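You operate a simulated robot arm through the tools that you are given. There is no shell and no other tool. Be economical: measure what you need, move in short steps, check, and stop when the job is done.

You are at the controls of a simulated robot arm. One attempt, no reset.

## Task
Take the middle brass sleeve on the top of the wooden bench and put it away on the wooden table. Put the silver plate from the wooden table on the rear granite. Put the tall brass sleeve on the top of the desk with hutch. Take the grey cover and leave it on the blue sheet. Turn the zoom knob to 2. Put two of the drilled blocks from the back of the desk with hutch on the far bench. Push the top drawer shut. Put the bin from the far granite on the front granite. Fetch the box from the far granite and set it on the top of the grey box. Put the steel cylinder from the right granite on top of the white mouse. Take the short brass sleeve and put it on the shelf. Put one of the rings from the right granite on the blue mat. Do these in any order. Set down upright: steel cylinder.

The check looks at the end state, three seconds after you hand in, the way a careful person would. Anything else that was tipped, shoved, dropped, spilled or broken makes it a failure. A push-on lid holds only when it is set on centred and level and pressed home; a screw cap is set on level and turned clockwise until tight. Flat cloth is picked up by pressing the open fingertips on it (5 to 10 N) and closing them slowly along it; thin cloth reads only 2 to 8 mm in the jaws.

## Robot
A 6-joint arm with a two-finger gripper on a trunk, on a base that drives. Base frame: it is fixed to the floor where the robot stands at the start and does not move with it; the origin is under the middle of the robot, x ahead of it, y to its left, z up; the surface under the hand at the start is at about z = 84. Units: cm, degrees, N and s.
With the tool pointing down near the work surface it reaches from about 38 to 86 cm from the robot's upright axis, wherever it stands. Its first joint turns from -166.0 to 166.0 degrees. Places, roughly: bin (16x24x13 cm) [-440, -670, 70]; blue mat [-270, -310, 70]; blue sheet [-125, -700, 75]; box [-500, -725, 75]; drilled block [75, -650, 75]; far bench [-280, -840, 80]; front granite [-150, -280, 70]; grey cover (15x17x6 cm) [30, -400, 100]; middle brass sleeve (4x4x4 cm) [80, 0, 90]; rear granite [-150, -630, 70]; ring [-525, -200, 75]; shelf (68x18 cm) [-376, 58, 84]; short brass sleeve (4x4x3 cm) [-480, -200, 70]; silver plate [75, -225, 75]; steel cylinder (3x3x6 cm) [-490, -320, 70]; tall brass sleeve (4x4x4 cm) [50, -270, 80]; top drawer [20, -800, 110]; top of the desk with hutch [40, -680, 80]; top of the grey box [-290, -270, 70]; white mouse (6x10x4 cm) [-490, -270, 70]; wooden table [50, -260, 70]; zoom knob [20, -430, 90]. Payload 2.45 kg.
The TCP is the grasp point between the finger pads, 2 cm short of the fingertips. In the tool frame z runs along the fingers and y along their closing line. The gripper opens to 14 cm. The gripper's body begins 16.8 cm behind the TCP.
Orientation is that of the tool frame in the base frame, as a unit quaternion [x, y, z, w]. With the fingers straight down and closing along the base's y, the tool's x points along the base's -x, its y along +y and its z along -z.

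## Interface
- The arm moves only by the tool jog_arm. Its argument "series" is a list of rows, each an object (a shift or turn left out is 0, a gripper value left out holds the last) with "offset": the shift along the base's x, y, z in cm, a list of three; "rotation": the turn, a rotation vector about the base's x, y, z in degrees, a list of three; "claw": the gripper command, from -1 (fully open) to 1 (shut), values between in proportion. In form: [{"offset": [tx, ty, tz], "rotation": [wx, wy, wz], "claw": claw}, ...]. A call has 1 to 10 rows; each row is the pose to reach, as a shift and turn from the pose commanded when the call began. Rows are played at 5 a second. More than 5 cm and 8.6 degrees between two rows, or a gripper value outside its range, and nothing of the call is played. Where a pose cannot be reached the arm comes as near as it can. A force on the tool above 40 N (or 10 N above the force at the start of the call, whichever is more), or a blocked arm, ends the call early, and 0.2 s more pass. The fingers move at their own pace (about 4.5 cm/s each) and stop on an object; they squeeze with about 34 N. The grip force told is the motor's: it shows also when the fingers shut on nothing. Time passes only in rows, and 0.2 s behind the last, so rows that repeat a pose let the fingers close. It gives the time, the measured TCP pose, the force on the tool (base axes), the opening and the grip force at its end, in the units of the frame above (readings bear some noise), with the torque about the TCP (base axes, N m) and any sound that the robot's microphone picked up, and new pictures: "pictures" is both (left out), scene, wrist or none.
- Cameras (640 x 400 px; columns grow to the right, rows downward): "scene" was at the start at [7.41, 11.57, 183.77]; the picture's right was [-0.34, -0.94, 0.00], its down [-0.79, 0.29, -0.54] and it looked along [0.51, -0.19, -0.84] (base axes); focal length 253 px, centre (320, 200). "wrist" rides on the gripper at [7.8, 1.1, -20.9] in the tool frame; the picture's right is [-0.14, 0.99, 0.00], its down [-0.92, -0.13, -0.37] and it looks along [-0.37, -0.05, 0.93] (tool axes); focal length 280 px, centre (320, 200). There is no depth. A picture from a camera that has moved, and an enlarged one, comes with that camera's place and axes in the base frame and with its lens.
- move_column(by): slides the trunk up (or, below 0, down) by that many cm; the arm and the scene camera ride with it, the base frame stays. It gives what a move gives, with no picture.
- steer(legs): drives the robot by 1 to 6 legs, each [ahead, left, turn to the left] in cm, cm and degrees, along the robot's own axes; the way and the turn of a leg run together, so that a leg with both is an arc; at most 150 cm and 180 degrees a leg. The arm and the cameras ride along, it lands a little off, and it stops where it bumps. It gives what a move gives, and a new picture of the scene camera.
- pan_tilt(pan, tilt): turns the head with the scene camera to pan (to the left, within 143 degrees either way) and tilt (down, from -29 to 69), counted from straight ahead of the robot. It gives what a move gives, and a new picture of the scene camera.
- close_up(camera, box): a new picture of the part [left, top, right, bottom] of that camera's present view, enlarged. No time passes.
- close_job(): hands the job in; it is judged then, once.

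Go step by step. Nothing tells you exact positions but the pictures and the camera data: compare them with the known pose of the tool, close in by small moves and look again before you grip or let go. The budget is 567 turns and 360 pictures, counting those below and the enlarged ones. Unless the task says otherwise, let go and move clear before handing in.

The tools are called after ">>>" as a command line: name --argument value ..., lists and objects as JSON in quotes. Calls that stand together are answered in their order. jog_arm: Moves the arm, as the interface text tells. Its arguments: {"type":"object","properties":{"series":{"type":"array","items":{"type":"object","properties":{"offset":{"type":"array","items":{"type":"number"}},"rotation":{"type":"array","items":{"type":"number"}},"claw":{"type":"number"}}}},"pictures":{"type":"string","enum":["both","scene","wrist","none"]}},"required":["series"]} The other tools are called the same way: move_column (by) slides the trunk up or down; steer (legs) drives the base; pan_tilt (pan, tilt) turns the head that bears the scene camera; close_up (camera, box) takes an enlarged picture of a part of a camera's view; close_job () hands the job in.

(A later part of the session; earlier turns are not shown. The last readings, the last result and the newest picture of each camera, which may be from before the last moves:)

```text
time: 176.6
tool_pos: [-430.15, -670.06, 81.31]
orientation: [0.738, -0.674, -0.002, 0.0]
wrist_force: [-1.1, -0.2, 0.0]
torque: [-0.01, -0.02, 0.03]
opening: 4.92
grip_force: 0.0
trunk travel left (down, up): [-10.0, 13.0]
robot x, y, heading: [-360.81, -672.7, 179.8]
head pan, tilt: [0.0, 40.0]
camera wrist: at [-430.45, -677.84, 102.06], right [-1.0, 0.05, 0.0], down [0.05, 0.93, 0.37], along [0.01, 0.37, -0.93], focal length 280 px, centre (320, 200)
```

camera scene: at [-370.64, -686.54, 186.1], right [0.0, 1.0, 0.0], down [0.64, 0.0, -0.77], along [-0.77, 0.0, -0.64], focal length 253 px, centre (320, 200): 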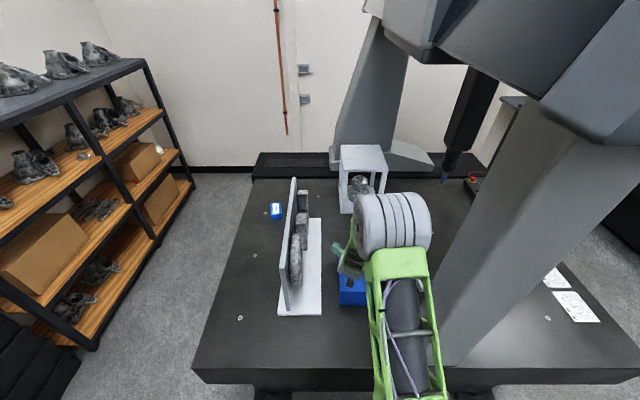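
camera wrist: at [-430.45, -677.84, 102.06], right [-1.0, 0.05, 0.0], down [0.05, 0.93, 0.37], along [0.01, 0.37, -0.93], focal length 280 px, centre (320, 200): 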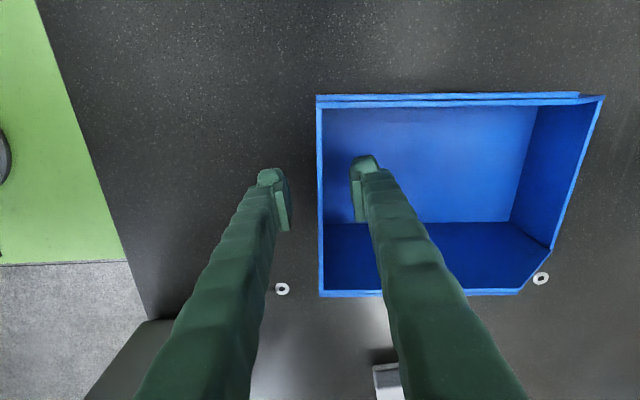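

Close on the wall and lift a little.

>>> jog_arm --series '[{"claw": 1}, {"claw": 1}, {"claw": 1}, {"claw": 1}, {"claw": 1}]' --pictures "none"

>>> jog_arm --series '[{"offset": [0, 0, 0.7]}, {"offset": [0, 0, 1.5]}, {"offset": [0, 0, 3]}, {"offset": [0, 0, 4]}]' --pictures "wrist"

```text
time: 177.8
tool_pos: [-430.08, -670.11, 81.29]
orientation: [0.739, -0.674, -0.002, 0.0]
wrist_force: [1.2, -0.3, -0.1]
torque: [-0.03, -0.01, 0.1]
opening: 0.57
grip_force: 32.2
trunk travel left (down, up): [-10.0, 13.0]
robot x, y, heading: [-360.89, -672.59, -179.9]
head pan, tilt: [0.0, 40.0]
```

```text
time: 178.8
tool_pos: [-430.1, -670.26, 85.04]
orientation: [0.739, -0.674, -0.002, 0.0]
wrist_force: [-0.8, 0.3, -0.9]
torque: [0.03, -0.14, -0.01]
opening: 0.58
grip_force: 31.8
trunk travel left (down, up): [-10.0, 13.0]
robot x, y, heading: [-361.01, -672.21, 180.0]
head pan, tilt: [0.0, 40.0]
camera wrist: at [-430.49, -677.96, 105.96], right [-1.0, 0.05, 0.0], down [0.04, 0.93, 0.37], along [0.02, 0.37, -0.93], focal length 280 px, centre (320, 200)
```

wrist: 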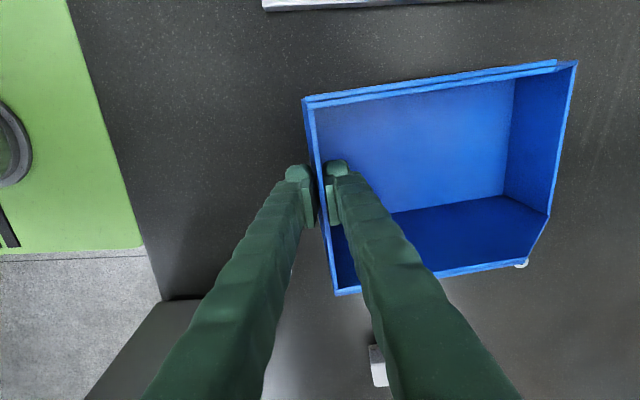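

Bin held securely. I raise it and back away from the far granite, then look toward +y.

>>> jog_arm --series '[{"offset": [0, 0, 4.5]}, {"offset": [0, 0, 9]}, {"offset": [0, 0, 13.5]}, {"offset": [2, 0, 18]}, {"offset": [5, 0, 21]}, {"offset": [8, 0, 24]}, {"offset": [11, 0, 26]}]' --pictures "none"

>>> steer --legs '[[-70, 0, 0], [0, 0, -90]]'

>>> pan_tilt --pan 0 --tilt 25

```text
time: 180.4
tool_pos: [-419.11, -670.25, 111.14]
orientation: [0.738, -0.675, -0.003, 0.0]
wrist_force: [0.1, 0.3, -1.2]
torque: [0.0, -0.16, 0.0]
opening: 0.6
grip_force: 32.0
trunk travel left (down, up): [-10.0, 13.0]
robot x, y, heading: [-361.49, -672.43, 180.2]
head pan, tilt: [0.0, 40.0]
```

```text
time: 188.1
tool_pos: [-289.62, -613.93, 111.09]
orientation: [-0.052, 0.999, 0.001, 0.001]
wrist_force: [-0.7, -0.7, -2.0]
torque: [-0.15, 0.01, 0.0]
opening: 0.58
grip_force: 32.1
trunk travel left (down, up): [-10.0, 13.0]
robot x, y, heading: [-290.94, -672.11, 90.6]
head pan, tilt: [0.0, 40.0]
camera scene: at [-305.16, -662.81, 186.11], right [1.0, 0.01, 0.0], down [0.01, -0.64, -0.77], along [-0.01, 0.77, -0.64], focal length 253 px, centre (320, 200)
```

scene: 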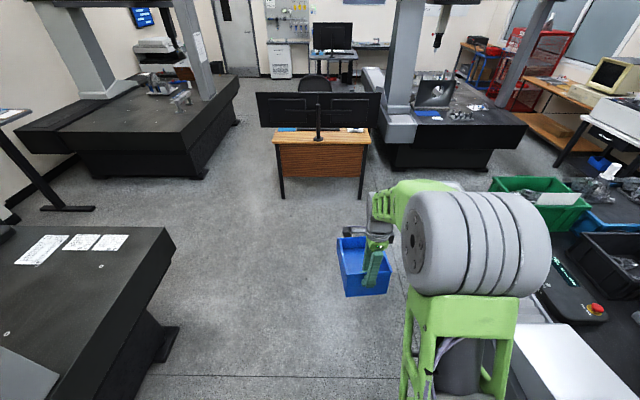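

```text
time: 188.9
tool_pos: [-289.44, -613.93, 111.1]
orientation: [-0.053, 0.999, 0.001, 0.002]
wrist_force: [0.7, 0.7, -1.8]
torque: [-0.21, -0.01, 0.01]
opening: 0.59
grip_force: 32.0
trunk travel left (down, up): [-10.0, 13.0]
robot x, y, heading: [-290.92, -672.06, 90.5]
head pan, tilt: [0.0, 25.0]
camera scene: at [-305.18, -662.1, 188.43], right [1.0, 0.01, 0.0], down [0.01, -0.42, -0.91], along [-0.01, 0.91, -0.42], focal length 253 px, centre (320, 200)
```

scene: 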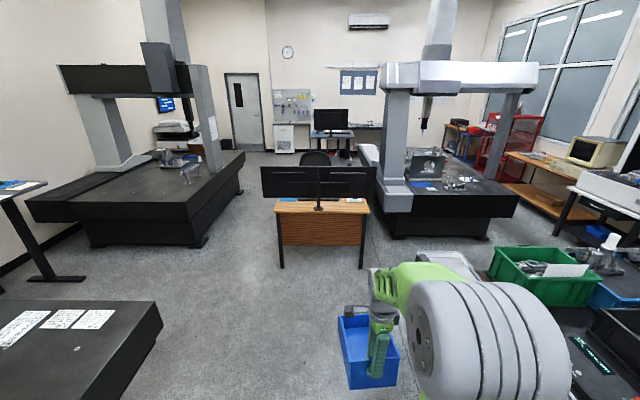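

Now I need the passage between front and rear granite. I look to the right toward the gap.

>>> pan_tilt --pan -35 --tilt 30

```text
time: 189.9
tool_pos: [-289.38, -613.93, 111.05]
orientation: [-0.051, 0.999, 0.003, 0.002]
wrist_force: [0.8, 0.2, -1.4]
torque: [-0.2, -0.04, -0.02]
opening: 0.56
grip_force: 31.7
trunk travel left (down, up): [-10.0, 13.0]
robot x, y, heading: [-290.82, -671.81, 90.9]
head pan, tilt: [-35.0, 30.0]
camera scene: at [-299.97, -663.84, 187.64], right [0.83, -0.56, 0.0], down [-0.28, -0.41, -0.87], along [0.49, 0.72, -0.5], focal length 253 px, centre (320, 200)
```

scene: 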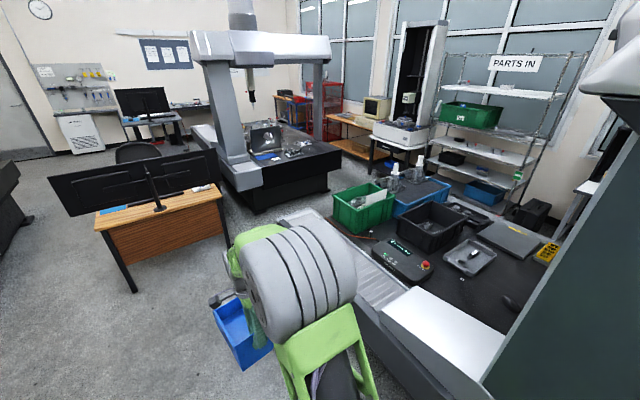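

The gap looks narrow, so I use the known south lane: back to y≈-768, face east, drive, then face north and strafe to the aisle.

>>> steer --legs '[[-96, 0, -0.7], [0, 0, -90], [80, 0, 0], [78, 0, 0], [0, 0, 90]]'

>>> pan_tilt --pan 0 --tilt 40

```text
time: 210.2
tool_pos: [-131.58, -708.98, 111.1]
orientation: [-0.051, 0.999, 0.002, 0.001]
wrist_force: [0.5, 0.2, -1.1]
torque: [-0.18, 0.0, -0.02]
opening: 0.61
grip_force: 32.0
trunk travel left (down, up): [-10.0, 13.0]
robot x, y, heading: [-132.97, -767.09, 90.6]
head pan, tilt: [-35.0, 30.0]
camera scene: at [-142.23, -758.96, 187.64], right [0.83, -0.56, 0.0], down [-0.28, -0.41, -0.87], along [0.49, 0.71, -0.5], focal length 253 px, centre (320, 200)
```

scene: 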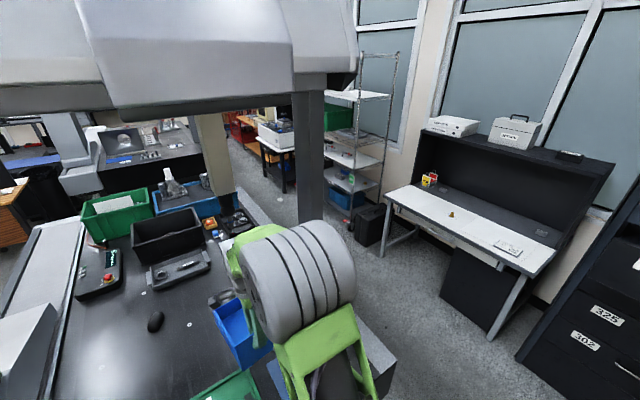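

```text
time: 211.2
tool_pos: [-131.6, -708.97, 111.23]
orientation: [-0.051, 0.999, 0.002, 0.002]
wrist_force: [-0.7, 0.6, -1.7]
torque: [-0.17, -0.03, -0.01]
opening: 0.61
grip_force: 32.2
trunk travel left (down, up): [-10.0, 13.0]
robot x, y, heading: [-133.06, -767.19, 90.6]
head pan, tilt: [0.0, 40.0]
camera scene: at [-147.4, -757.92, 186.11], right [1.0, 0.01, 0.0], down [0.01, -0.64, -0.77], along [-0.01, 0.77, -0.64], focal length 253 px, centre (320, 200)
```

scene: 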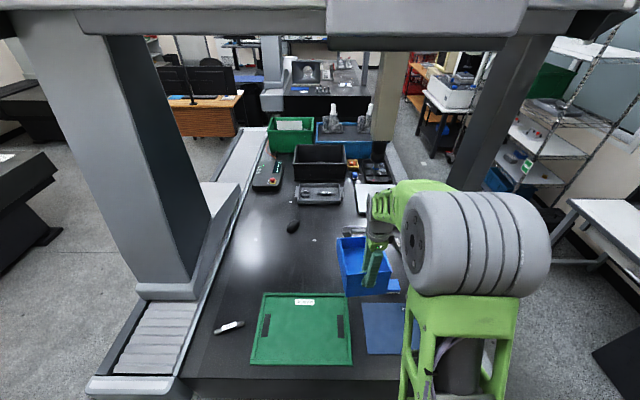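

I retract the hand 6 cm for margin from the east column, then strafe right to the aisle.

>>> jog_arm --series '[{"offset": [0, -3, 0]}, {"offset": [0, -6, 0]}]' --pictures "none"

>>> steer --legs '[[0, -100, -1]]'

```text
time: 211.8
tool_pos: [-131.72, -715.12, 111.1]
orientation: [-0.051, 0.999, 0.002, 0.002]
wrist_force: [0.5, -1.3, -1.8]
torque: [-0.17, -0.04, 0.01]
opening: 0.61
grip_force: 32.2
trunk travel left (down, up): [-10.0, 13.0]
robot x, y, heading: [-132.94, -767.15, 90.6]
head pan, tilt: [0.0, 40.0]
```

```text
time: 220.9
tool_pos: [-30.83, -714.93, 111.23]
orientation: [-0.042, 0.999, 0.002, 0.002]
wrist_force: [-0.8, 0.1, -2.2]
torque: [-0.18, 0.0, 0.01]
opening: 0.64
grip_force: 32.1
trunk travel left (down, up): [-10.0, 13.0]
robot x, y, heading: [-33.16, -767.09, 89.6]
head pan, tilt: [0.0, 40.0]
camera scene: at [-47.36, -757.51, 186.11], right [1.0, -0.01, 0.0], down [-0.01, -0.64, -0.77], along [0.01, 0.77, -0.64], focal length 253 px, centre (320, 200)
```

scene: 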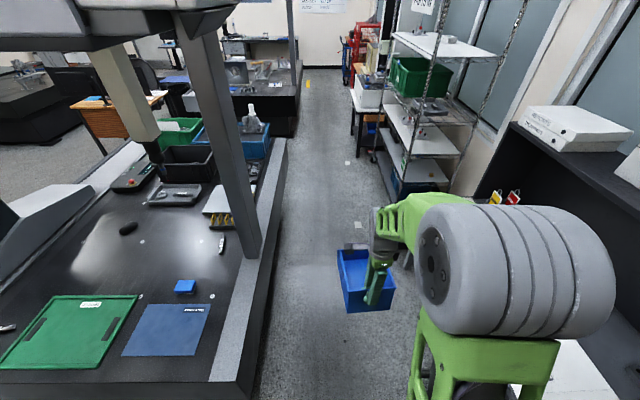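

The aisle north is clear. I drive to y≈-305 beside the front granite.

>>> steer --legs '[[150, 3, 0], [150, 3, 0], [150, 0, 0]]'

>>> pan_tilt --pan 75 --tilt 45

```text
refused: leg 1 is longer than a leg can be; nothing moved
```

```text
time: 222.3
tool_pos: [-30.79, -714.98, 111.19]
orientation: [-0.042, 0.999, 0.002, 0.001]
wrist_force: [0.6, 0.2, -3.3]
torque: [-0.19, -0.01, 0.0]
opening: 0.6
grip_force: 32.2
trunk travel left (down, up): [-10.0, 13.0]
robot x, y, heading: [-33.26, -766.89, 89.4]
head pan, tilt: [75.0, 45.0]
camera scene: at [-55.27, -763.84, 185.38], right [0.27, 0.96, 0.0], down [0.68, -0.19, -0.71], along [-0.68, 0.19, -0.71], focal length 253 px, centre (320, 200)
```

scene: 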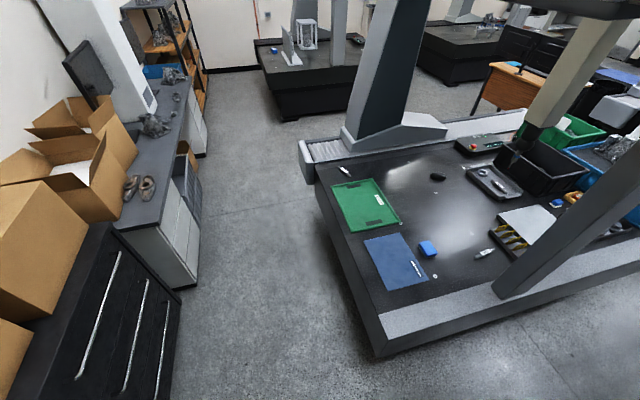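

I note the blue sheet at about [-111, -706]. Now drive north.

>>> steer --legs '[[148, 3, 0], [148, 3, 0], [148, 0, 0]]'

>>> close_up --camera "scene" --box '[0, 0, 640, 400]'

```text
time: 243.6
tool_pos: [-32.18, -269.71, 111.06]
orientation: [-0.043, 0.999, 0.0, 0.001]
wrist_force: [-0.6, 0.0, -1.8]
torque: [-0.2, -0.01, 0.0]
opening: 0.6
grip_force: 32.2
trunk travel left (down, up): [-10.0, 13.0]
robot x, y, heading: [-34.32, -321.58, 89.4]
head pan, tilt: [75.0, 45.0]
camera scene: at [-56.55, -318.61, 185.38], right [0.26, 0.96, 0.0], down [0.68, -0.19, -0.71], along [-0.68, 0.19, -0.71], focal length 253 px, centre (320, 200)
```

scene: 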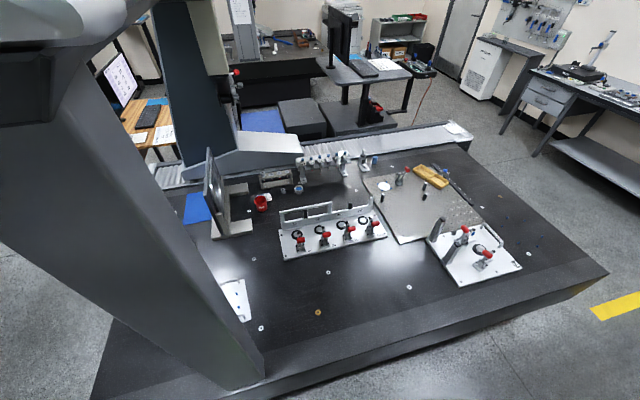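

```text
1.00 times, centred on (320, 200) of scene (not enlarged: the box is as wide or as high as the picture)
camera zoom: at [-56.55, -318.61, 185.38], right [0.26, 0.96, 0.0], down [0.68, -0.19, -0.71], along [-0.68, 0.19, -0.71], focal length 253 px, centre (320, 200)
```

zoom: 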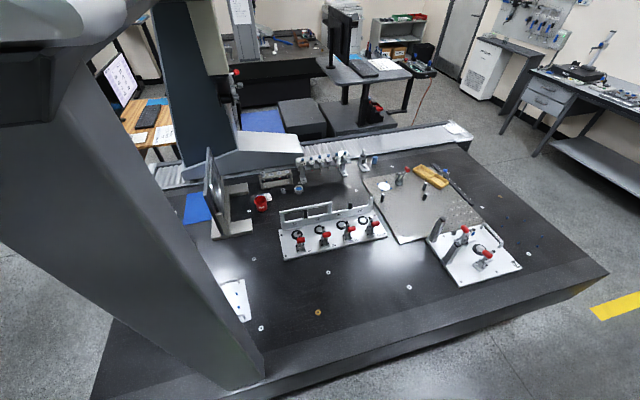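

There is a free area on the front granite around x -86…-112, y -325…-260. I advance, turn to face it.

>>> steer --legs '[[24, 0, 0], [0, 0, 90.5]]'

>>> pan_tilt --pan 0 --tilt 50

>>> jog_arm --series '[{"offset": [0, 0, 0]}]' --pictures "wrist"

```text
time: 249.3
tool_pos: [-86.74, -296.63, 111.28]
orientation: [0.743, -0.669, -0.001, 0.0]
wrist_force: [-0.5, 0.5, -1.7]
torque: [0.03, -0.19, -0.01]
opening: 0.62
grip_force: 32.0
trunk travel left (down, up): [-10.0, 13.0]
robot x, y, heading: [-34.28, -297.95, -179.1]
head pan, tilt: [75.0, 45.0]
camera scene: at [-37.41, -319.84, 185.38], right [-0.97, 0.24, 0.0], down [0.17, 0.69, -0.71], along [-0.17, -0.69, -0.71], focal length 253 px, centre (320, 200)
```

scene: 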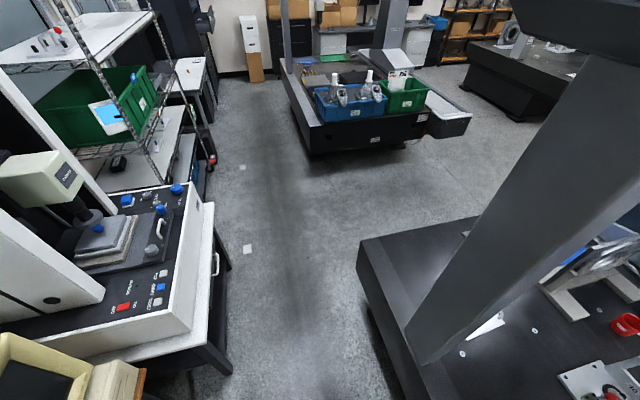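

```text
time: 250.7
tool_pos: [-86.7, -296.58, 111.09]
orientation: [0.743, -0.669, -0.002, -0.001]
wrist_force: [-0.4, -0.5, -1.8]
torque: [0.02, -0.19, -0.01]
opening: 0.59
grip_force: 31.8
trunk travel left (down, up): [-10.0, 13.0]
robot x, y, heading: [-34.4, -298.02, -179.6]
head pan, tilt: [0.0, 50.0]
camera scene: at [-43.12, -312.06, 184.69], right [-0.01, 1.0, 0.0], down [0.77, 0.01, -0.64], along [-0.64, -0.01, -0.77], focal length 253 px, centre (320, 200)
```

scene: 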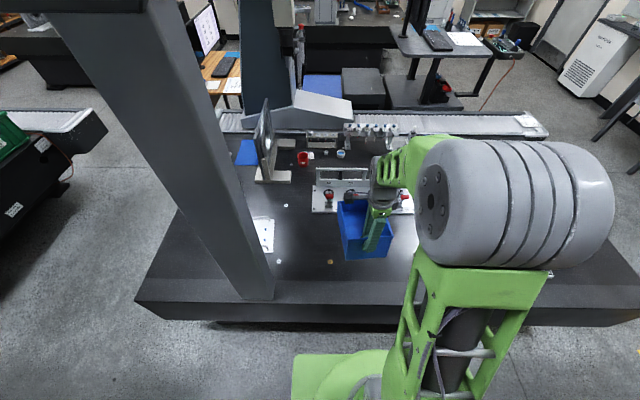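

```text
time: 251.1
tool_pos: [-86.71, -296.53, 111.13]
orientation: [0.744, -0.668, -0.002, 0.0]
wrist_force: [-0.7, -0.2, -2.1]
torque: [0.02, -0.19, -0.03]
opening: 0.59
grip_force: 32.3
trunk travel left (down, up): [-10.0, 13.0]
robot x, y, heading: [-34.5, -297.84, -179.3]
head pan, tilt: [0.0, 50.0]
camera wrist: at [-86.96, -304.29, 132.01], right [-1.0, 0.03, 0.0], down [0.03, 0.93, 0.37], along [0.01, 0.37, -0.93], focal length 280 px, centre (320, 200)
```

wrist: 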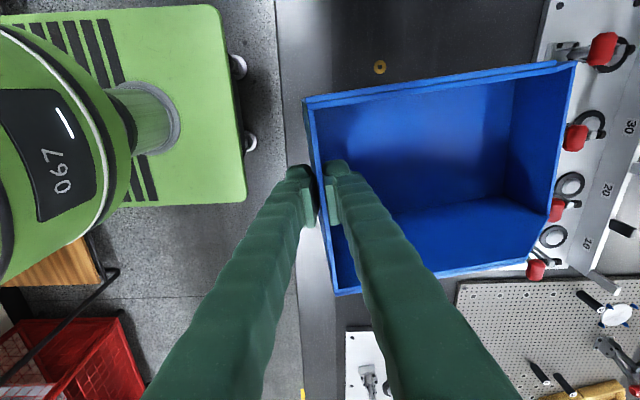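

The landing zone is clear. I shift 5 cm outward and 4 cm north, and lower.

>>> jog_arm --series '[{"offset": [-3, 3, -2]}, {"offset": [-5, 4, -6]}, {"offset": [-5, 4, -11]}, {"offset": [-5, 4, -16]}, {"offset": [-5, 4, -21]}, {"offset": [-5, 4, -25]}]' --pictures "both"

```text
time: 252.5
tool_pos: [-91.78, -292.48, 86.06]
orientation: [0.742, -0.67, -0.002, 0.0]
wrist_force: [-1.6, -0.6, -1.7]
torque: [0.02, -0.23, 0.02]
opening: 0.6
grip_force: 31.8
trunk travel left (down, up): [-10.0, 13.0]
robot x, y, heading: [-34.59, -297.88, -179.0]
head pan, tilt: [0.0, 50.0]
camera scene: at [-43.19, -312.04, 184.69], right [-0.01, 1.0, 0.0], down [0.77, 0.01, -0.64], along [-0.64, -0.01, -0.77], focal length 253 px, centre (320, 200)
camera wrist: at [-91.96, -300.23, 106.88], right [-1.0, 0.03, 0.0], down [0.03, 0.93, 0.37], along [0.01, 0.37, -0.93], focal length 280 px, centre (320, 200)
```

scene: 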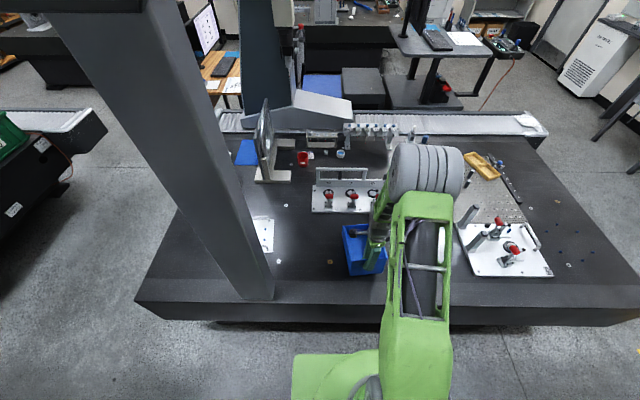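
wrist: 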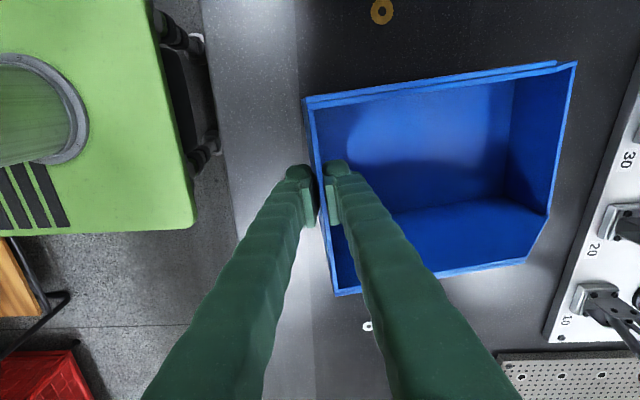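

Lower gently to contact.

>>> jog_arm --series '[{"offset": [0, 0, -1.5]}, {"offset": [0, 0, -2.2]}, {"offset": [0, 0, -2.8]}, {"offset": [0, 0, -3.4]}, {"offset": [0, 0, -4]}, {"offset": [0, 0, -4.6]}, {"offset": [0, 0, -5.2]}]' --pictures "wrist"

```text
time: 254.1
tool_pos: [-91.61, -292.58, 81.16]
orientation: [0.743, -0.669, -0.004, 0.001]
wrist_force: [4.3, 0.6, 25.4]
torque: [-0.01, -0.04, -0.02]
opening: 0.62
grip_force: 31.8
trunk travel left (down, up): [-10.0, 13.0]
robot x, y, heading: [-34.29, -297.91, -179.2]
head pan, tilt: [0.0, 50.0]
camera wrist: at [-91.84, -300.32, 102.05], right [-1.0, 0.03, 0.01], down [0.03, 0.93, 0.37], along [0.01, 0.37, -0.93], focal length 280 px, centre (320, 200)
```

wrist: 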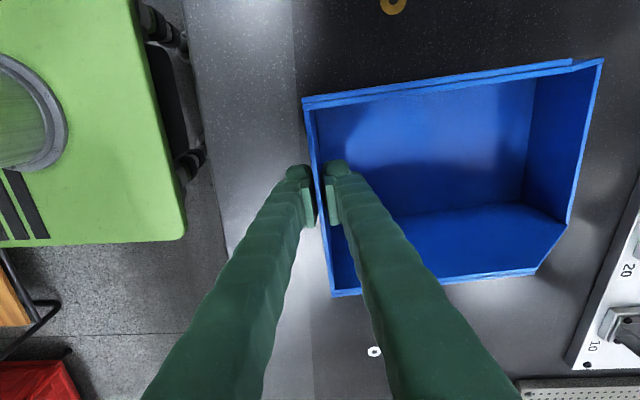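

Bin rests on the granite. I open and rise.

>>> jog_arm --series '[{"offset": [0, 0, 0.3]}, {"offset": [0, 0, 0.3], "claw": 0.6}, {"offset": [0, 0, 0.3], "claw": 0.6}, {"offset": [0, 0, 0.3], "claw": 0.6}, {"offset": [0, 0, 4]}, {"offset": [0, 0, 9]}, {"offset": [0, 0, 14]}, {"offset": [0, 0, 19]}, {"offset": [0, 0, 24]}, {"offset": [0, 0, 29]}]' --pictures "wrist"

```text
time: 256.3
tool_pos: [-91.53, -292.49, 109.78]
orientation: [0.743, -0.669, -0.002, -0.001]
wrist_force: [0.4, -0.1, 0.4]
torque: [0.02, 0.03, -0.04]
opening: 2.78
grip_force: 0.0
trunk travel left (down, up): [-10.0, 13.0]
robot x, y, heading: [-34.41, -297.94, -179.0]
head pan, tilt: [0.0, 50.0]
camera wrist: at [-91.85, -300.26, 130.73], right [-1.0, 0.03, 0.0], down [0.03, 0.93, 0.37], along [0.01, 0.37, -0.93], focal length 280 px, centre (320, 200)
```

wrist: 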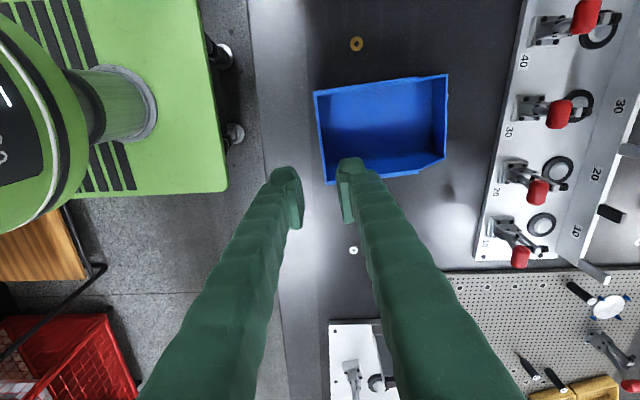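

Bin is set on the front granite. Next the silver plate on the wooden table behind me.

>>> steer --legs '[[0, 0, -91], [34, 0, 0], [0, 0, -90], [22, 22, 0]]'

>>> jog_arm --series '[{"offset": [4.5, 1, 0]}, {"offset": [9, 2, 0]}, {"offset": [13, 3, 0]}]' --pictures "wrist"

```text
time: 268.4
tool_pos: [44.98, -248.63, 109.78]
orientation: [0.676, 0.737, -0.001, 0.002]
wrist_force: [0.4, 0.1, 0.3]
torque: [-0.03, 0.02, 0.03]
opening: 2.81
grip_force: 0.0
trunk travel left (down, up): [-10.0, 13.0]
robot x, y, heading: [-12.29, -242.25, -0.4]
head pan, tilt: [0.0, 50.0]
camera scene: at [-3.45, -228.11, 184.69], right [-0.01, -1.0, 0.0], down [-0.77, 0.0, -0.64], along [0.64, 0.0, -0.77], focal length 253 px, centre (320, 200)
```

scene: 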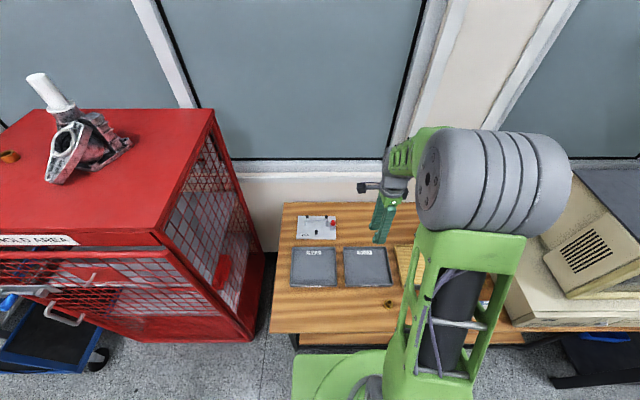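

```text
time: 269.2
tool_pos: [58.09, -245.61, 109.74]
orientation: [0.677, 0.736, 0.0, 0.001]
wrist_force: [0.2, 0.1, 1.4]
torque: [-0.03, 0.04, 0.03]
opening: 2.79
grip_force: 0.1
trunk travel left (down, up): [-10.0, 13.0]
robot x, y, heading: [-11.87, -242.06, -0.2]
head pan, tilt: [0.0, 50.0]
camera wrist: at [58.39, -237.46, 130.62], right [1.0, -0.05, 0.0], down [-0.05, -0.93, 0.37], along [-0.02, -0.37, -0.93], focal length 280 px, centre (320, 200)
```

wrist: 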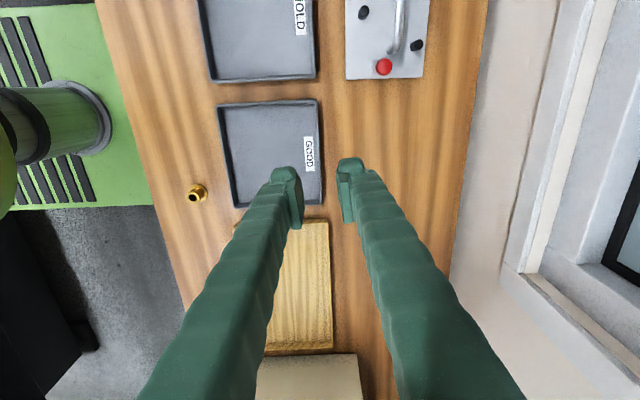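

The plate's handle is further; I shift the robot left 10 and slightly ahead, then move the hand over it.

>>> steer --legs '[[2.5, 10, 0]]'

>>> jog_arm --series '[{"offset": [3.5, 2.5, 0]}, {"offset": [7, 5, 0]}, {"offset": [10, 7, -1]}, {"offset": [10.5, 8, -5]}, {"offset": [10.5, 8, -9]}]' --pictures "wrist"

```text
time: 270.7
tool_pos: [60.59, -235.71, 109.85]
orientation: [0.676, 0.737, 0.0, 0.002]
wrist_force: [-0.3, 0.0, 0.6]
torque: [-0.04, -0.03, 0.01]
opening: 2.81
grip_force: 0.1
trunk travel left (down, up): [-10.0, 13.0]
robot x, y, heading: [-9.2, -232.03, -0.3]
head pan, tilt: [0.0, 50.0]
camera scene: at [-0.93, -218.13, 184.69], right [-0.01, -1.0, 0.0], down [-0.77, 0.0, -0.64], along [0.64, 0.0, -0.77], focal length 253 px, centre (320, 200)
```

scene: 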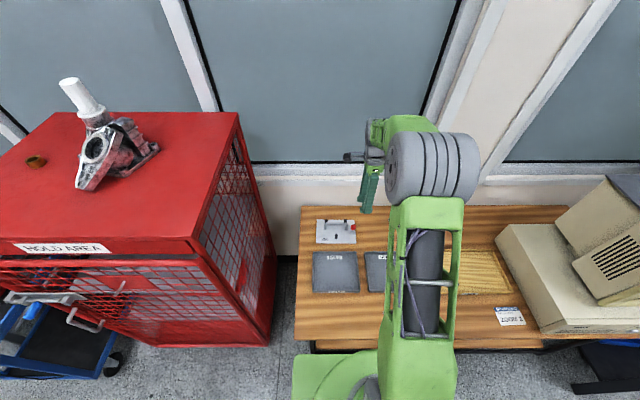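

```text
time: 271.9
tool_pos: [71.03, -227.58, 100.78]
orientation: [0.676, 0.737, 0.0, 0.002]
wrist_force: [1.0, 0.0, -0.8]
torque: [0.03, -0.01, 0.04]
opening: 2.81
grip_force: 0.2
trunk travel left (down, up): [-10.0, 13.0]
robot x, y, heading: [-9.41, -232.33, -0.5]
head pan, tilt: [0.0, 50.0]
camera wrist: at [71.31, -219.53, 121.71], right [1.0, -0.05, 0.0], down [-0.05, -0.93, 0.37], along [-0.02, -0.37, -0.93], focal length 280 px, centre (320, 200)
```

wrist: 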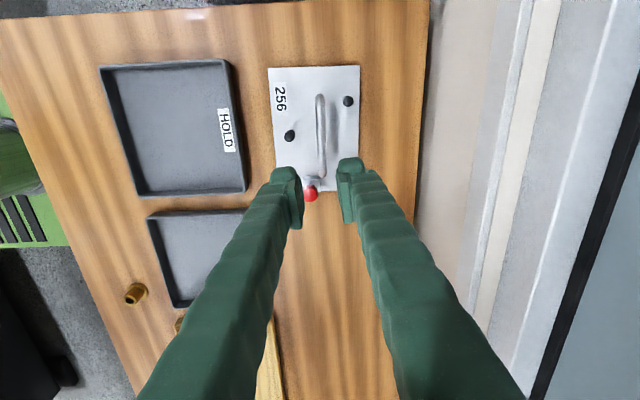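

The handle bar spans y -220.7…-232.8 at x≈71.1. I narrow the fingers slightly, centre and descend to check.

>>> jog_arm --series '[{"offset": [0, 0.9, -4], "claw": 0.64}, {"offset": [0, 0.9, -9]}, {"offset": [0, 0.9, -14]}, {"offset": [0, 0.9, -18]}]' --pictures "wrist"

```text
time: 272.9
tool_pos: [71.17, -226.71, 82.79]
orientation: [0.675, 0.737, -0.001, 0.003]
wrist_force: [-0.1, 0.1, -0.5]
torque: [0.0, 0.05, 0.02]
opening: 2.54
grip_force: 0.2
trunk travel left (down, up): [-10.0, 13.0]
robot x, y, heading: [-9.6, -232.31, -0.0]
head pan, tilt: [0.0, 50.0]
camera wrist: at [71.4, -218.6, 103.69], right [1.0, -0.05, 0.0], down [-0.05, -0.93, 0.37], along [-0.02, -0.37, -0.93], focal length 280 px, centre (320, 200)
```

wrist: 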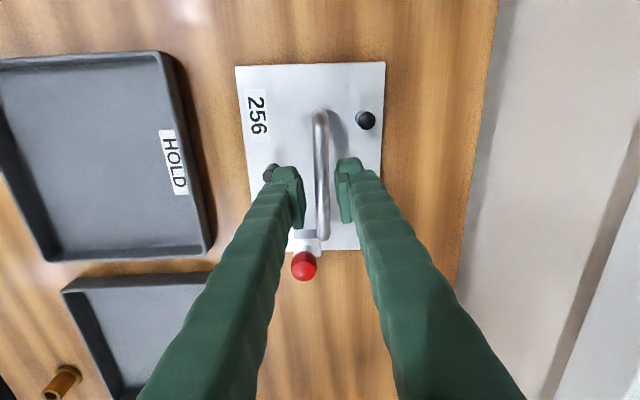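

Well aligned and clear of the knobs. Down to the bar and close.

>>> jog_arm --series '[{"offset": [0.1, 0, -2]}, {"offset": [0.1, 0, -3.5]}, {"offset": [0.1, 0, -4.8]}, {"offset": [0.1, 0, -4.8], "claw": 1}, {"offset": [0.1, 0, -4.8], "claw": 1}, {"offset": [0.1, 0, -4.8], "claw": 1}, {"offset": [0.1, 0, -4.8], "claw": 1}]' --pictures "wrist"

```text
time: 274.5
tool_pos: [71.05, -226.72, 78.02]
orientation: [0.676, 0.737, 0.0, 0.002]
wrist_force: [-0.1, 0.9, -0.2]
torque: [0.03, -0.04, -0.36]
opening: 0.67
grip_force: 34.5
trunk travel left (down, up): [-10.0, 13.0]
robot x, y, heading: [-9.82, -232.45, -0.5]
head pan, tilt: [0.0, 50.0]
camera wrist: at [71.43, -218.66, 98.91], right [1.0, -0.05, 0.0], down [-0.05, -0.93, 0.37], along [-0.02, -0.37, -0.93], focal length 280 px, centre (320, 200)
```

wrist: 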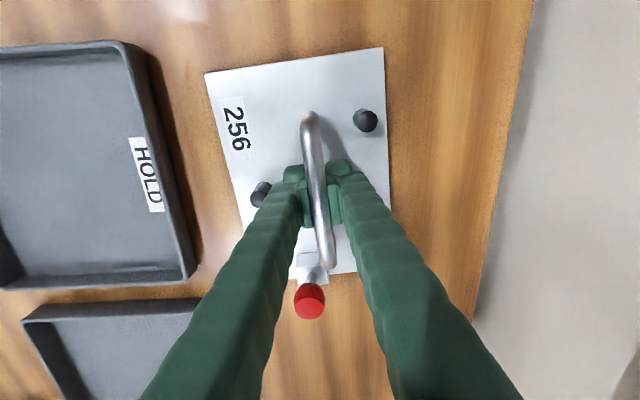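

Gripped. Lift and check.

>>> jog_arm --series '[{"offset": [0, 0, 1]}, {"offset": [0, 0, 3]}, {"offset": [0, 0, 6]}, {"offset": [0, 0, 10]}]' --pictures "wrist"

```text
time: 275.5
tool_pos: [71.04, -226.82, 88.05]
orientation: [0.676, 0.737, -0.001, 0.002]
wrist_force: [-1.2, 0.2, -9.8]
torque: [0.07, -0.15, 0.0]
opening: 0.7
grip_force: 33.9
trunk travel left (down, up): [-10.0, 13.0]
robot x, y, heading: [-9.67, -232.01, -0.2]
head pan, tilt: [0.0, 50.0]
camera wrist: at [71.33, -218.67, 108.94], right [1.0, -0.05, 0.0], down [-0.05, -0.93, 0.37], along [-0.02, -0.37, -0.93], focal length 280 px, centre (320, 200)
```

wrist: 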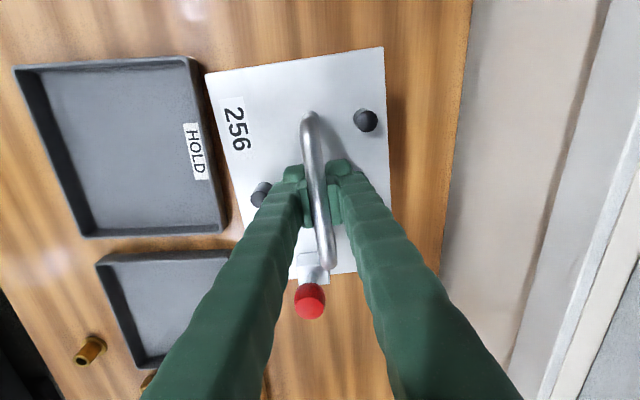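

Plate held level. I raise and retract it, then drive to the south end of the rear granite.

>>> jog_arm --series '[{"offset": [0, 0, 4.5]}, {"offset": [-1, 0, 9]}, {"offset": [-4, 0, 12.5]}, {"offset": [-7, 0, 16]}, {"offset": [-10.5, 0, 19.5]}, {"offset": [-14, -1, 22.5]}, {"offset": [-18, -2, 24]}, {"offset": [-22, -3, 24]}]' --pictures "none"

>>> steer --legs '[[-26, 0, 0], [0, 0, -90], [145, 0, 0], [145, 0, 0], [145, 0, 0], [70, 0, 0]]'

```text
time: 277.3
tool_pos: [48.99, -229.83, 112.07]
orientation: [0.676, 0.737, 0.0, 0.003]
wrist_force: [0.7, -0.1, -8.4]
torque: [0.07, -0.07, 0.02]
opening: 0.7
grip_force: 33.9
trunk travel left (down, up): [-10.0, 13.0]
robot x, y, heading: [-9.88, -232.28, -0.5]
head pan, tilt: [0.0, 50.0]
```

```text
time: 306.9
tool_pos: [-32.86, -796.82, 111.93]
orientation: [0.999, 0.044, -0.002, 0.0]
wrist_force: [0.2, -0.5, -9.6]
torque: [0.01, -0.06, 0.0]
opening: 0.69
grip_force: 33.9
trunk travel left (down, up): [-10.0, 13.0]
robot x, y, heading: [-35.34, -737.95, -90.1]
head pan, tilt: [0.0, 50.0]
camera scene: at [-21.43, -746.96, 184.68], right [-1.0, 0.0, 0.0], down [0.0, 0.77, -0.64], along [0.0, -0.64, -0.77], focal length 253 px, centre (320, 200)
```

scene: 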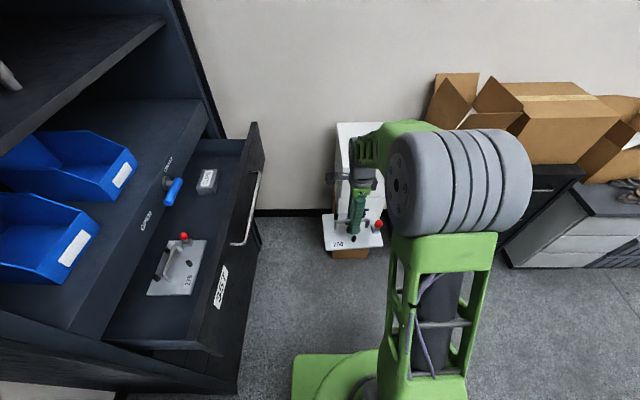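

I get a good look at the open drawer 357 with a blue latch above it. I enlarge that.

>>> close_up --camera "scene" --box '[80, 90, 280, 370]'

>>> steer --legs '[[0, 0, -90], [0, 22, 0], [111, 0, 0], [0, 0, -90]]'

```text
1.43 times, centred on (180, 230) of scene
camera zoom: at [-21.43, -746.96, 184.68], right [-1.0, 0.0, 0.0], down [0.0, 0.77, -0.64], along [0.0, -0.64, -0.77], focal length 361 px, centre (520, 157)
```

zoom: 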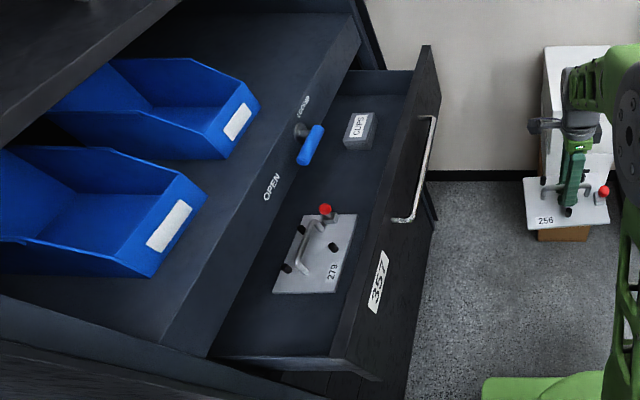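

```text
time: 319.8
tool_pos: [-204.72, -745.85, 111.76]
orientation: [-0.652, 0.758, 0.0, 0.002]
wrist_force: [0.6, -0.5, -9.4]
torque: [0.02, -0.01, 0.01]
opening: 0.72
grip_force: 34.3
trunk travel left (down, up): [-10.0, 13.0]
robot x, y, heading: [-147.18, -757.38, 166.2]
head pan, tilt: [0.0, 50.0]
stopped in leg 4: the robot was blocked; the commanded pose is now the measured one
camera scene: at [-159.24, -769.04, 184.68], right [0.24, 0.97, 0.0], down [0.74, -0.18, -0.64], along [-0.62, 0.15, -0.77], focal length 253 px, centre (320, 200)
```

scene: 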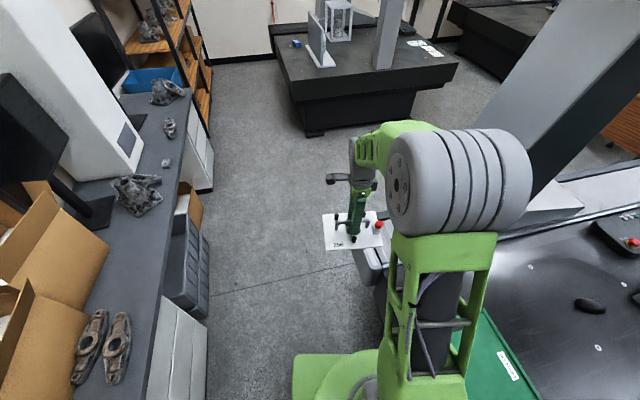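

The base corner touched the granite while turning. I step back 14 cm, then turn, then close in.

>>> steer --legs '[[0, 14, 0], [0, 0, -76.2]]'

```text
time: 324.9
tool_pos: [-153.44, -712.29, 111.85]
orientation: [-0.047, 0.999, 0.0, 0.003]
wrist_force: [0.8, -0.8, -9.6]
torque: [-0.01, 0.04, 0.01]
opening: 0.71
grip_force: 33.9
trunk travel left (down, up): [-10.0, 13.0]
robot x, y, heading: [-150.37, -771.02, 90.2]
head pan, tilt: [0.0, 50.0]
camera scene: at [-164.7, -762.29, 184.69], right [1.0, 0.01, 0.0], down [0.0, -0.77, -0.64], along [0.0, 0.64, -0.77], focal length 253 px, centre (320, 200)
```

scene: 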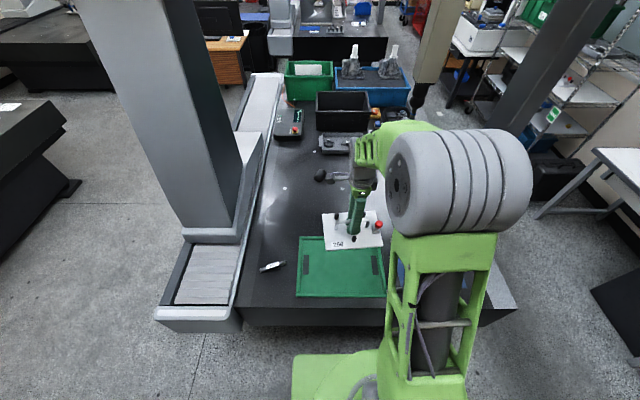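

Clear target just north of the green board. I close in 10 cm and extend over it.

>>> steer --legs '[[10, 0, 0]]'

>>> jog_arm --series '[{"offset": [1, 4, -2]}, {"offset": [2, 8, -4]}, {"offset": [3, 12, -7]}, {"offset": [3, 16, -10]}, {"offset": [3, 20, -13]}]' --pictures "both"

```text
time: 326.1
tool_pos: [-153.52, -702.17, 111.86]
orientation: [-0.048, 0.999, -0.001, 0.002]
wrist_force: [-0.1, 1.2, -9.5]
torque: [-0.09, 0.11, 0.02]
opening: 0.7
grip_force: 33.6
trunk travel left (down, up): [-10.0, 13.0]
robot x, y, heading: [-150.9, -760.8, 90.3]
head pan, tilt: [0.0, 50.0]
camera scene: at [-164.79, -752.14, 184.67], right [1.0, 0.01, 0.0], down [0.0, -0.77, -0.64], along [0.0, 0.64, -0.77], focal length 253 px, centre (320, 200)
```

scene: 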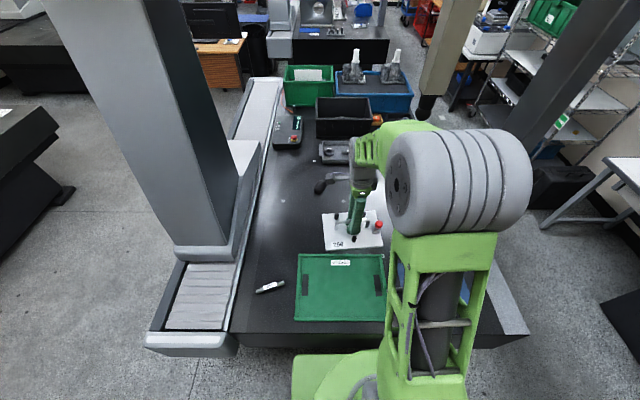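

```text
refused: row 3 steps farther than a row can; nothing moved
```

>>> jog_arm --series '[{"offset": [1, 4, -2]}, {"offset": [1, 8, -4]}, {"offset": [1, 12, -6.5]}, {"offset": [1, 16, -9.5]}, {"offset": [1, 19.5, -13]}, {"offset": [1, 20.5, -17]}]' --pictures "both"

```text
time: 327.5
tool_pos: [-152.52, -681.77, 94.62]
orientation: [-0.048, 0.999, 0.0, 0.001]
wrist_force: [-0.3, 0.7, -9.2]
torque: [-0.06, 0.06, -0.02]
opening: 0.71
grip_force: 33.9
trunk travel left (down, up): [-10.0, 13.0]
robot x, y, heading: [-150.31, -761.16, 90.2]
head pan, tilt: [0.0, 50.0]
camera scene: at [-164.78, -752.23, 184.68], right [1.0, 0.01, 0.0], down [0.0, -0.77, -0.64], along [0.0, 0.64, -0.77], focal length 253 px, centre (320, 200)
camera wrist: at [-160.53, -681.23, 115.59], right [0.04, 1.0, 0.0], down [0.93, -0.04, 0.37], along [0.37, -0.02, -0.93], focal length 280 px, centre (320, 200)
```

scene: 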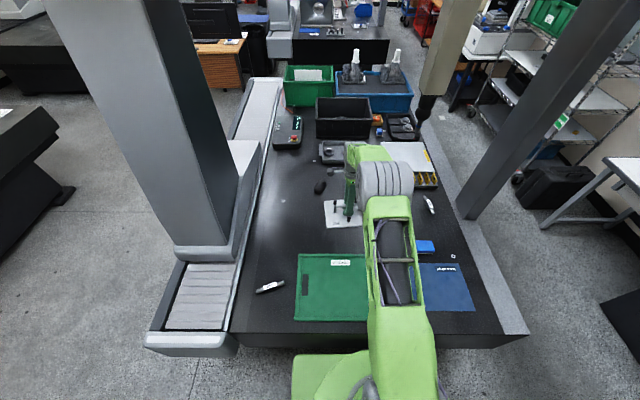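
wrist: 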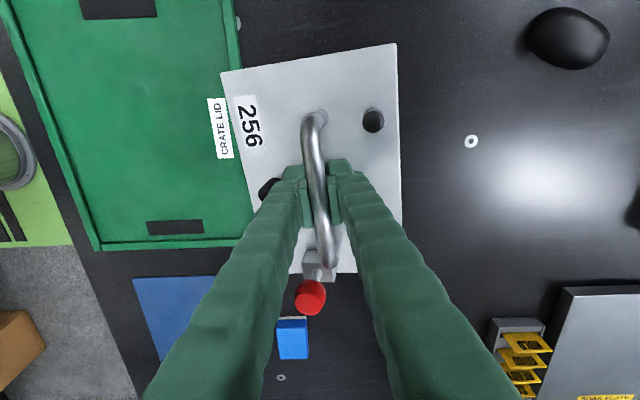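

Good clearance from the crate lid. Lower to contact.

>>> jog_arm --series '[{"offset": [0, 0.8, -4.5]}, {"offset": [0, 0.8, -9]}, {"offset": [0, 0.8, -13]}, {"offset": [0, 0.8, -15]}, {"offset": [0, 0.8, -16]}, {"offset": [0, 0.8, -16.8]}, {"offset": [0, 0.8, -17.6]}, {"offset": [0, 0.8, -18.4]}, {"offset": [0, 0.8, -19.2]}, {"offset": [0, 0.8, -20]}]' --pictures "wrist"

```text
time: 329.7
tool_pos: [-152.43, -680.98, 75.24]
orientation: [-0.049, 0.999, 0.001, 0.002]
wrist_force: [-0.5, -5.8, 11.3]
torque: [0.13, 0.23, 0.05]
opening: 0.69
grip_force: 34.1
trunk travel left (down, up): [-10.0, 13.0]
robot x, y, heading: [-150.62, -760.81, 90.3]
head pan, tilt: [0.0, 50.0]
camera wrist: at [-160.48, -680.57, 96.01], right [0.04, 1.0, 0.0], down [0.93, -0.04, 0.37], along [0.37, -0.01, -0.93], focal length 280 px, centre (320, 200)
```

wrist: 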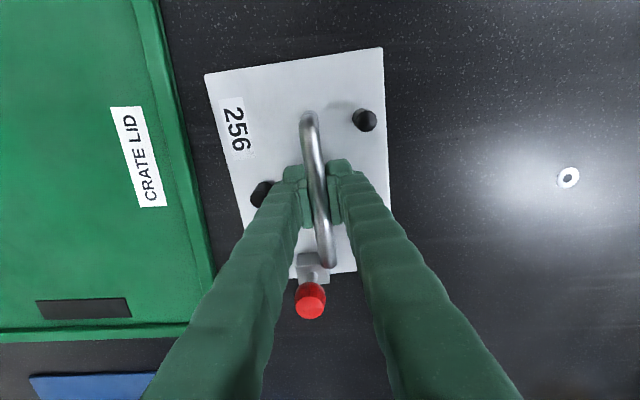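

Contact. Open just enough and rise.

>>> jog_arm --series '[{"offset": [0, 0, 0.2]}, {"offset": [0, 0, 0.2], "claw": 0.66}, {"offset": [0, 0, 0.2], "claw": 0.66}, {"offset": [0, 0, 0.2], "claw": 0.66}, {"offset": [0, 0, 3]}, {"offset": [0, 0, 7]}, {"offset": [0, -2, 11]}, {"offset": [0, -5, 14.5]}, {"offset": [0, -8.5, 18]}, {"offset": [0, -12, 21]}]' --pictures "wrist"

```text
time: 331.9
tool_pos: [-152.52, -693.4, 95.89]
orientation: [-0.047, 0.999, 0.0, 0.001]
wrist_force: [0.8, 0.8, 0.4]
torque: [0.06, -0.02, 0.0]
opening: 2.38
grip_force: 0.1
trunk travel left (down, up): [-10.0, 13.0]
robot x, y, heading: [-150.57, -760.91, 90.6]
head pan, tilt: [0.0, 50.0]
camera wrist: at [-160.54, -692.75, 116.77], right [0.04, 1.0, 0.0], down [0.93, -0.04, 0.37], along [0.37, -0.02, -0.93], focal length 280 px, centre (320, 200)
```

wrist: 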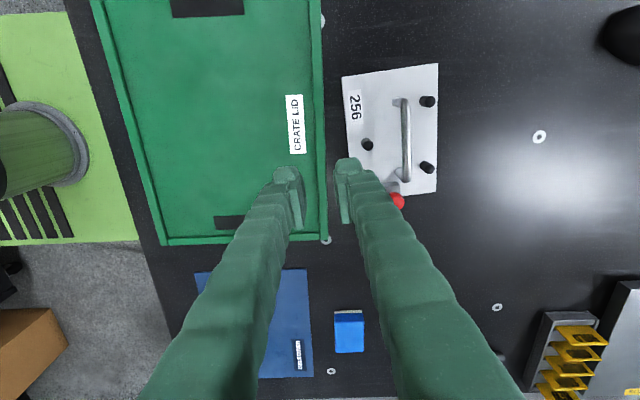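

Plate is placed on the rear granite. Next the drawer: I raise the hand, back off, face east and look at it.

>>> jog_arm --series '[{"offset": [0, -3, 4]}, {"offset": [0, -6, 8]}, {"offset": [0, -9, 12]}, {"offset": [0, -11, 16]}]' --pictures "none"

>>> steer --legs '[[-11, 0, 0], [0, 0, -90.5], [80, 0, 0]]'

>>> pan_tilt --pan -15 --tilt 35

```text
time: 332.9
tool_pos: [-152.45, -704.07, 111.9]
orientation: [-0.048, 0.999, 0.0, 0.001]
wrist_force: [-0.5, -1.1, 0.1]
torque: [0.03, -0.03, -0.01]
opening: 2.36
grip_force: 0.1
trunk travel left (down, up): [-10.0, 13.0]
robot x, y, heading: [-150.72, -761.2, 90.3]
head pan, tilt: [0.0, 50.0]
```

```text
time: 341.9
tool_pos: [-12.32, -770.85, 111.85]
orientation: [0.676, 0.737, -0.001, 0.002]
wrist_force: [-0.1, 0.3, 0.6]
torque: [0.02, -0.01, 0.01]
opening: 2.39
grip_force: 0.0
trunk travel left (down, up): [-10.0, 13.0]
robot x, y, heading: [-69.8, -772.09, -0.2]
head pan, tilt: [0.0, 50.0]
camera scene: at [-60.83, -758.26, 184.69], right [0.0, -1.0, 0.0], down [-0.77, 0.0, -0.64], along [0.64, 0.0, -0.77], focal length 253 px, centre (320, 200)
```

scene: 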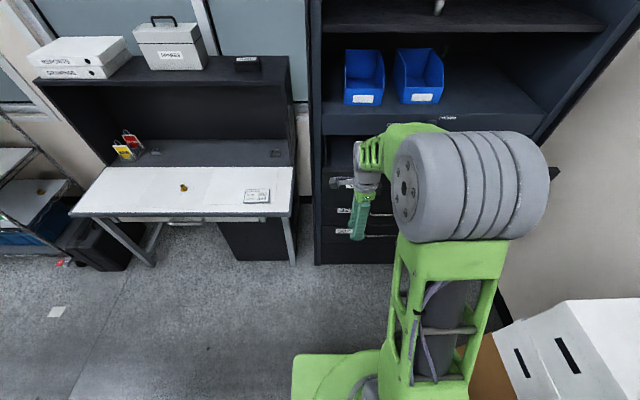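

```text
time: 342.6
tool_pos: [-12.42, -770.83, 111.91]
orientation: [0.676, 0.737, -0.001, 0.001]
wrist_force: [0.3, 0.1, 0.7]
torque: [0.0, -0.01, -0.01]
opening: 2.38
grip_force: 0.1
trunk travel left (down, up): [-10.0, 13.0]
robot x, y, heading: [-69.37, -772.02, -0.3]
head pan, tilt: [-15.0, 35.0]
camera scene: at [-60.07, -760.54, 186.86], right [-0.26, -0.97, 0.0], down [-0.55, 0.15, -0.82], along [0.79, -0.21, -0.57], focal length 253 px, centre (320, 200)
```

scene: 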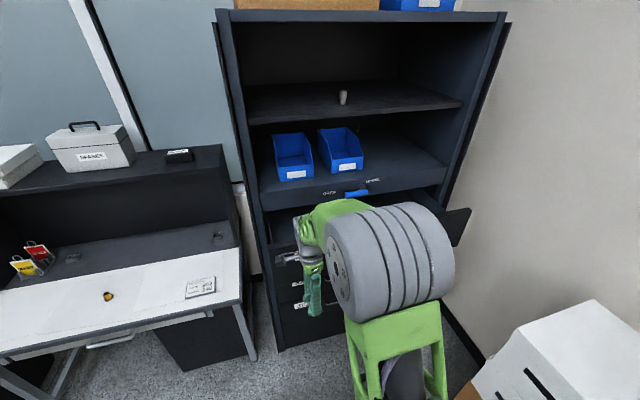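

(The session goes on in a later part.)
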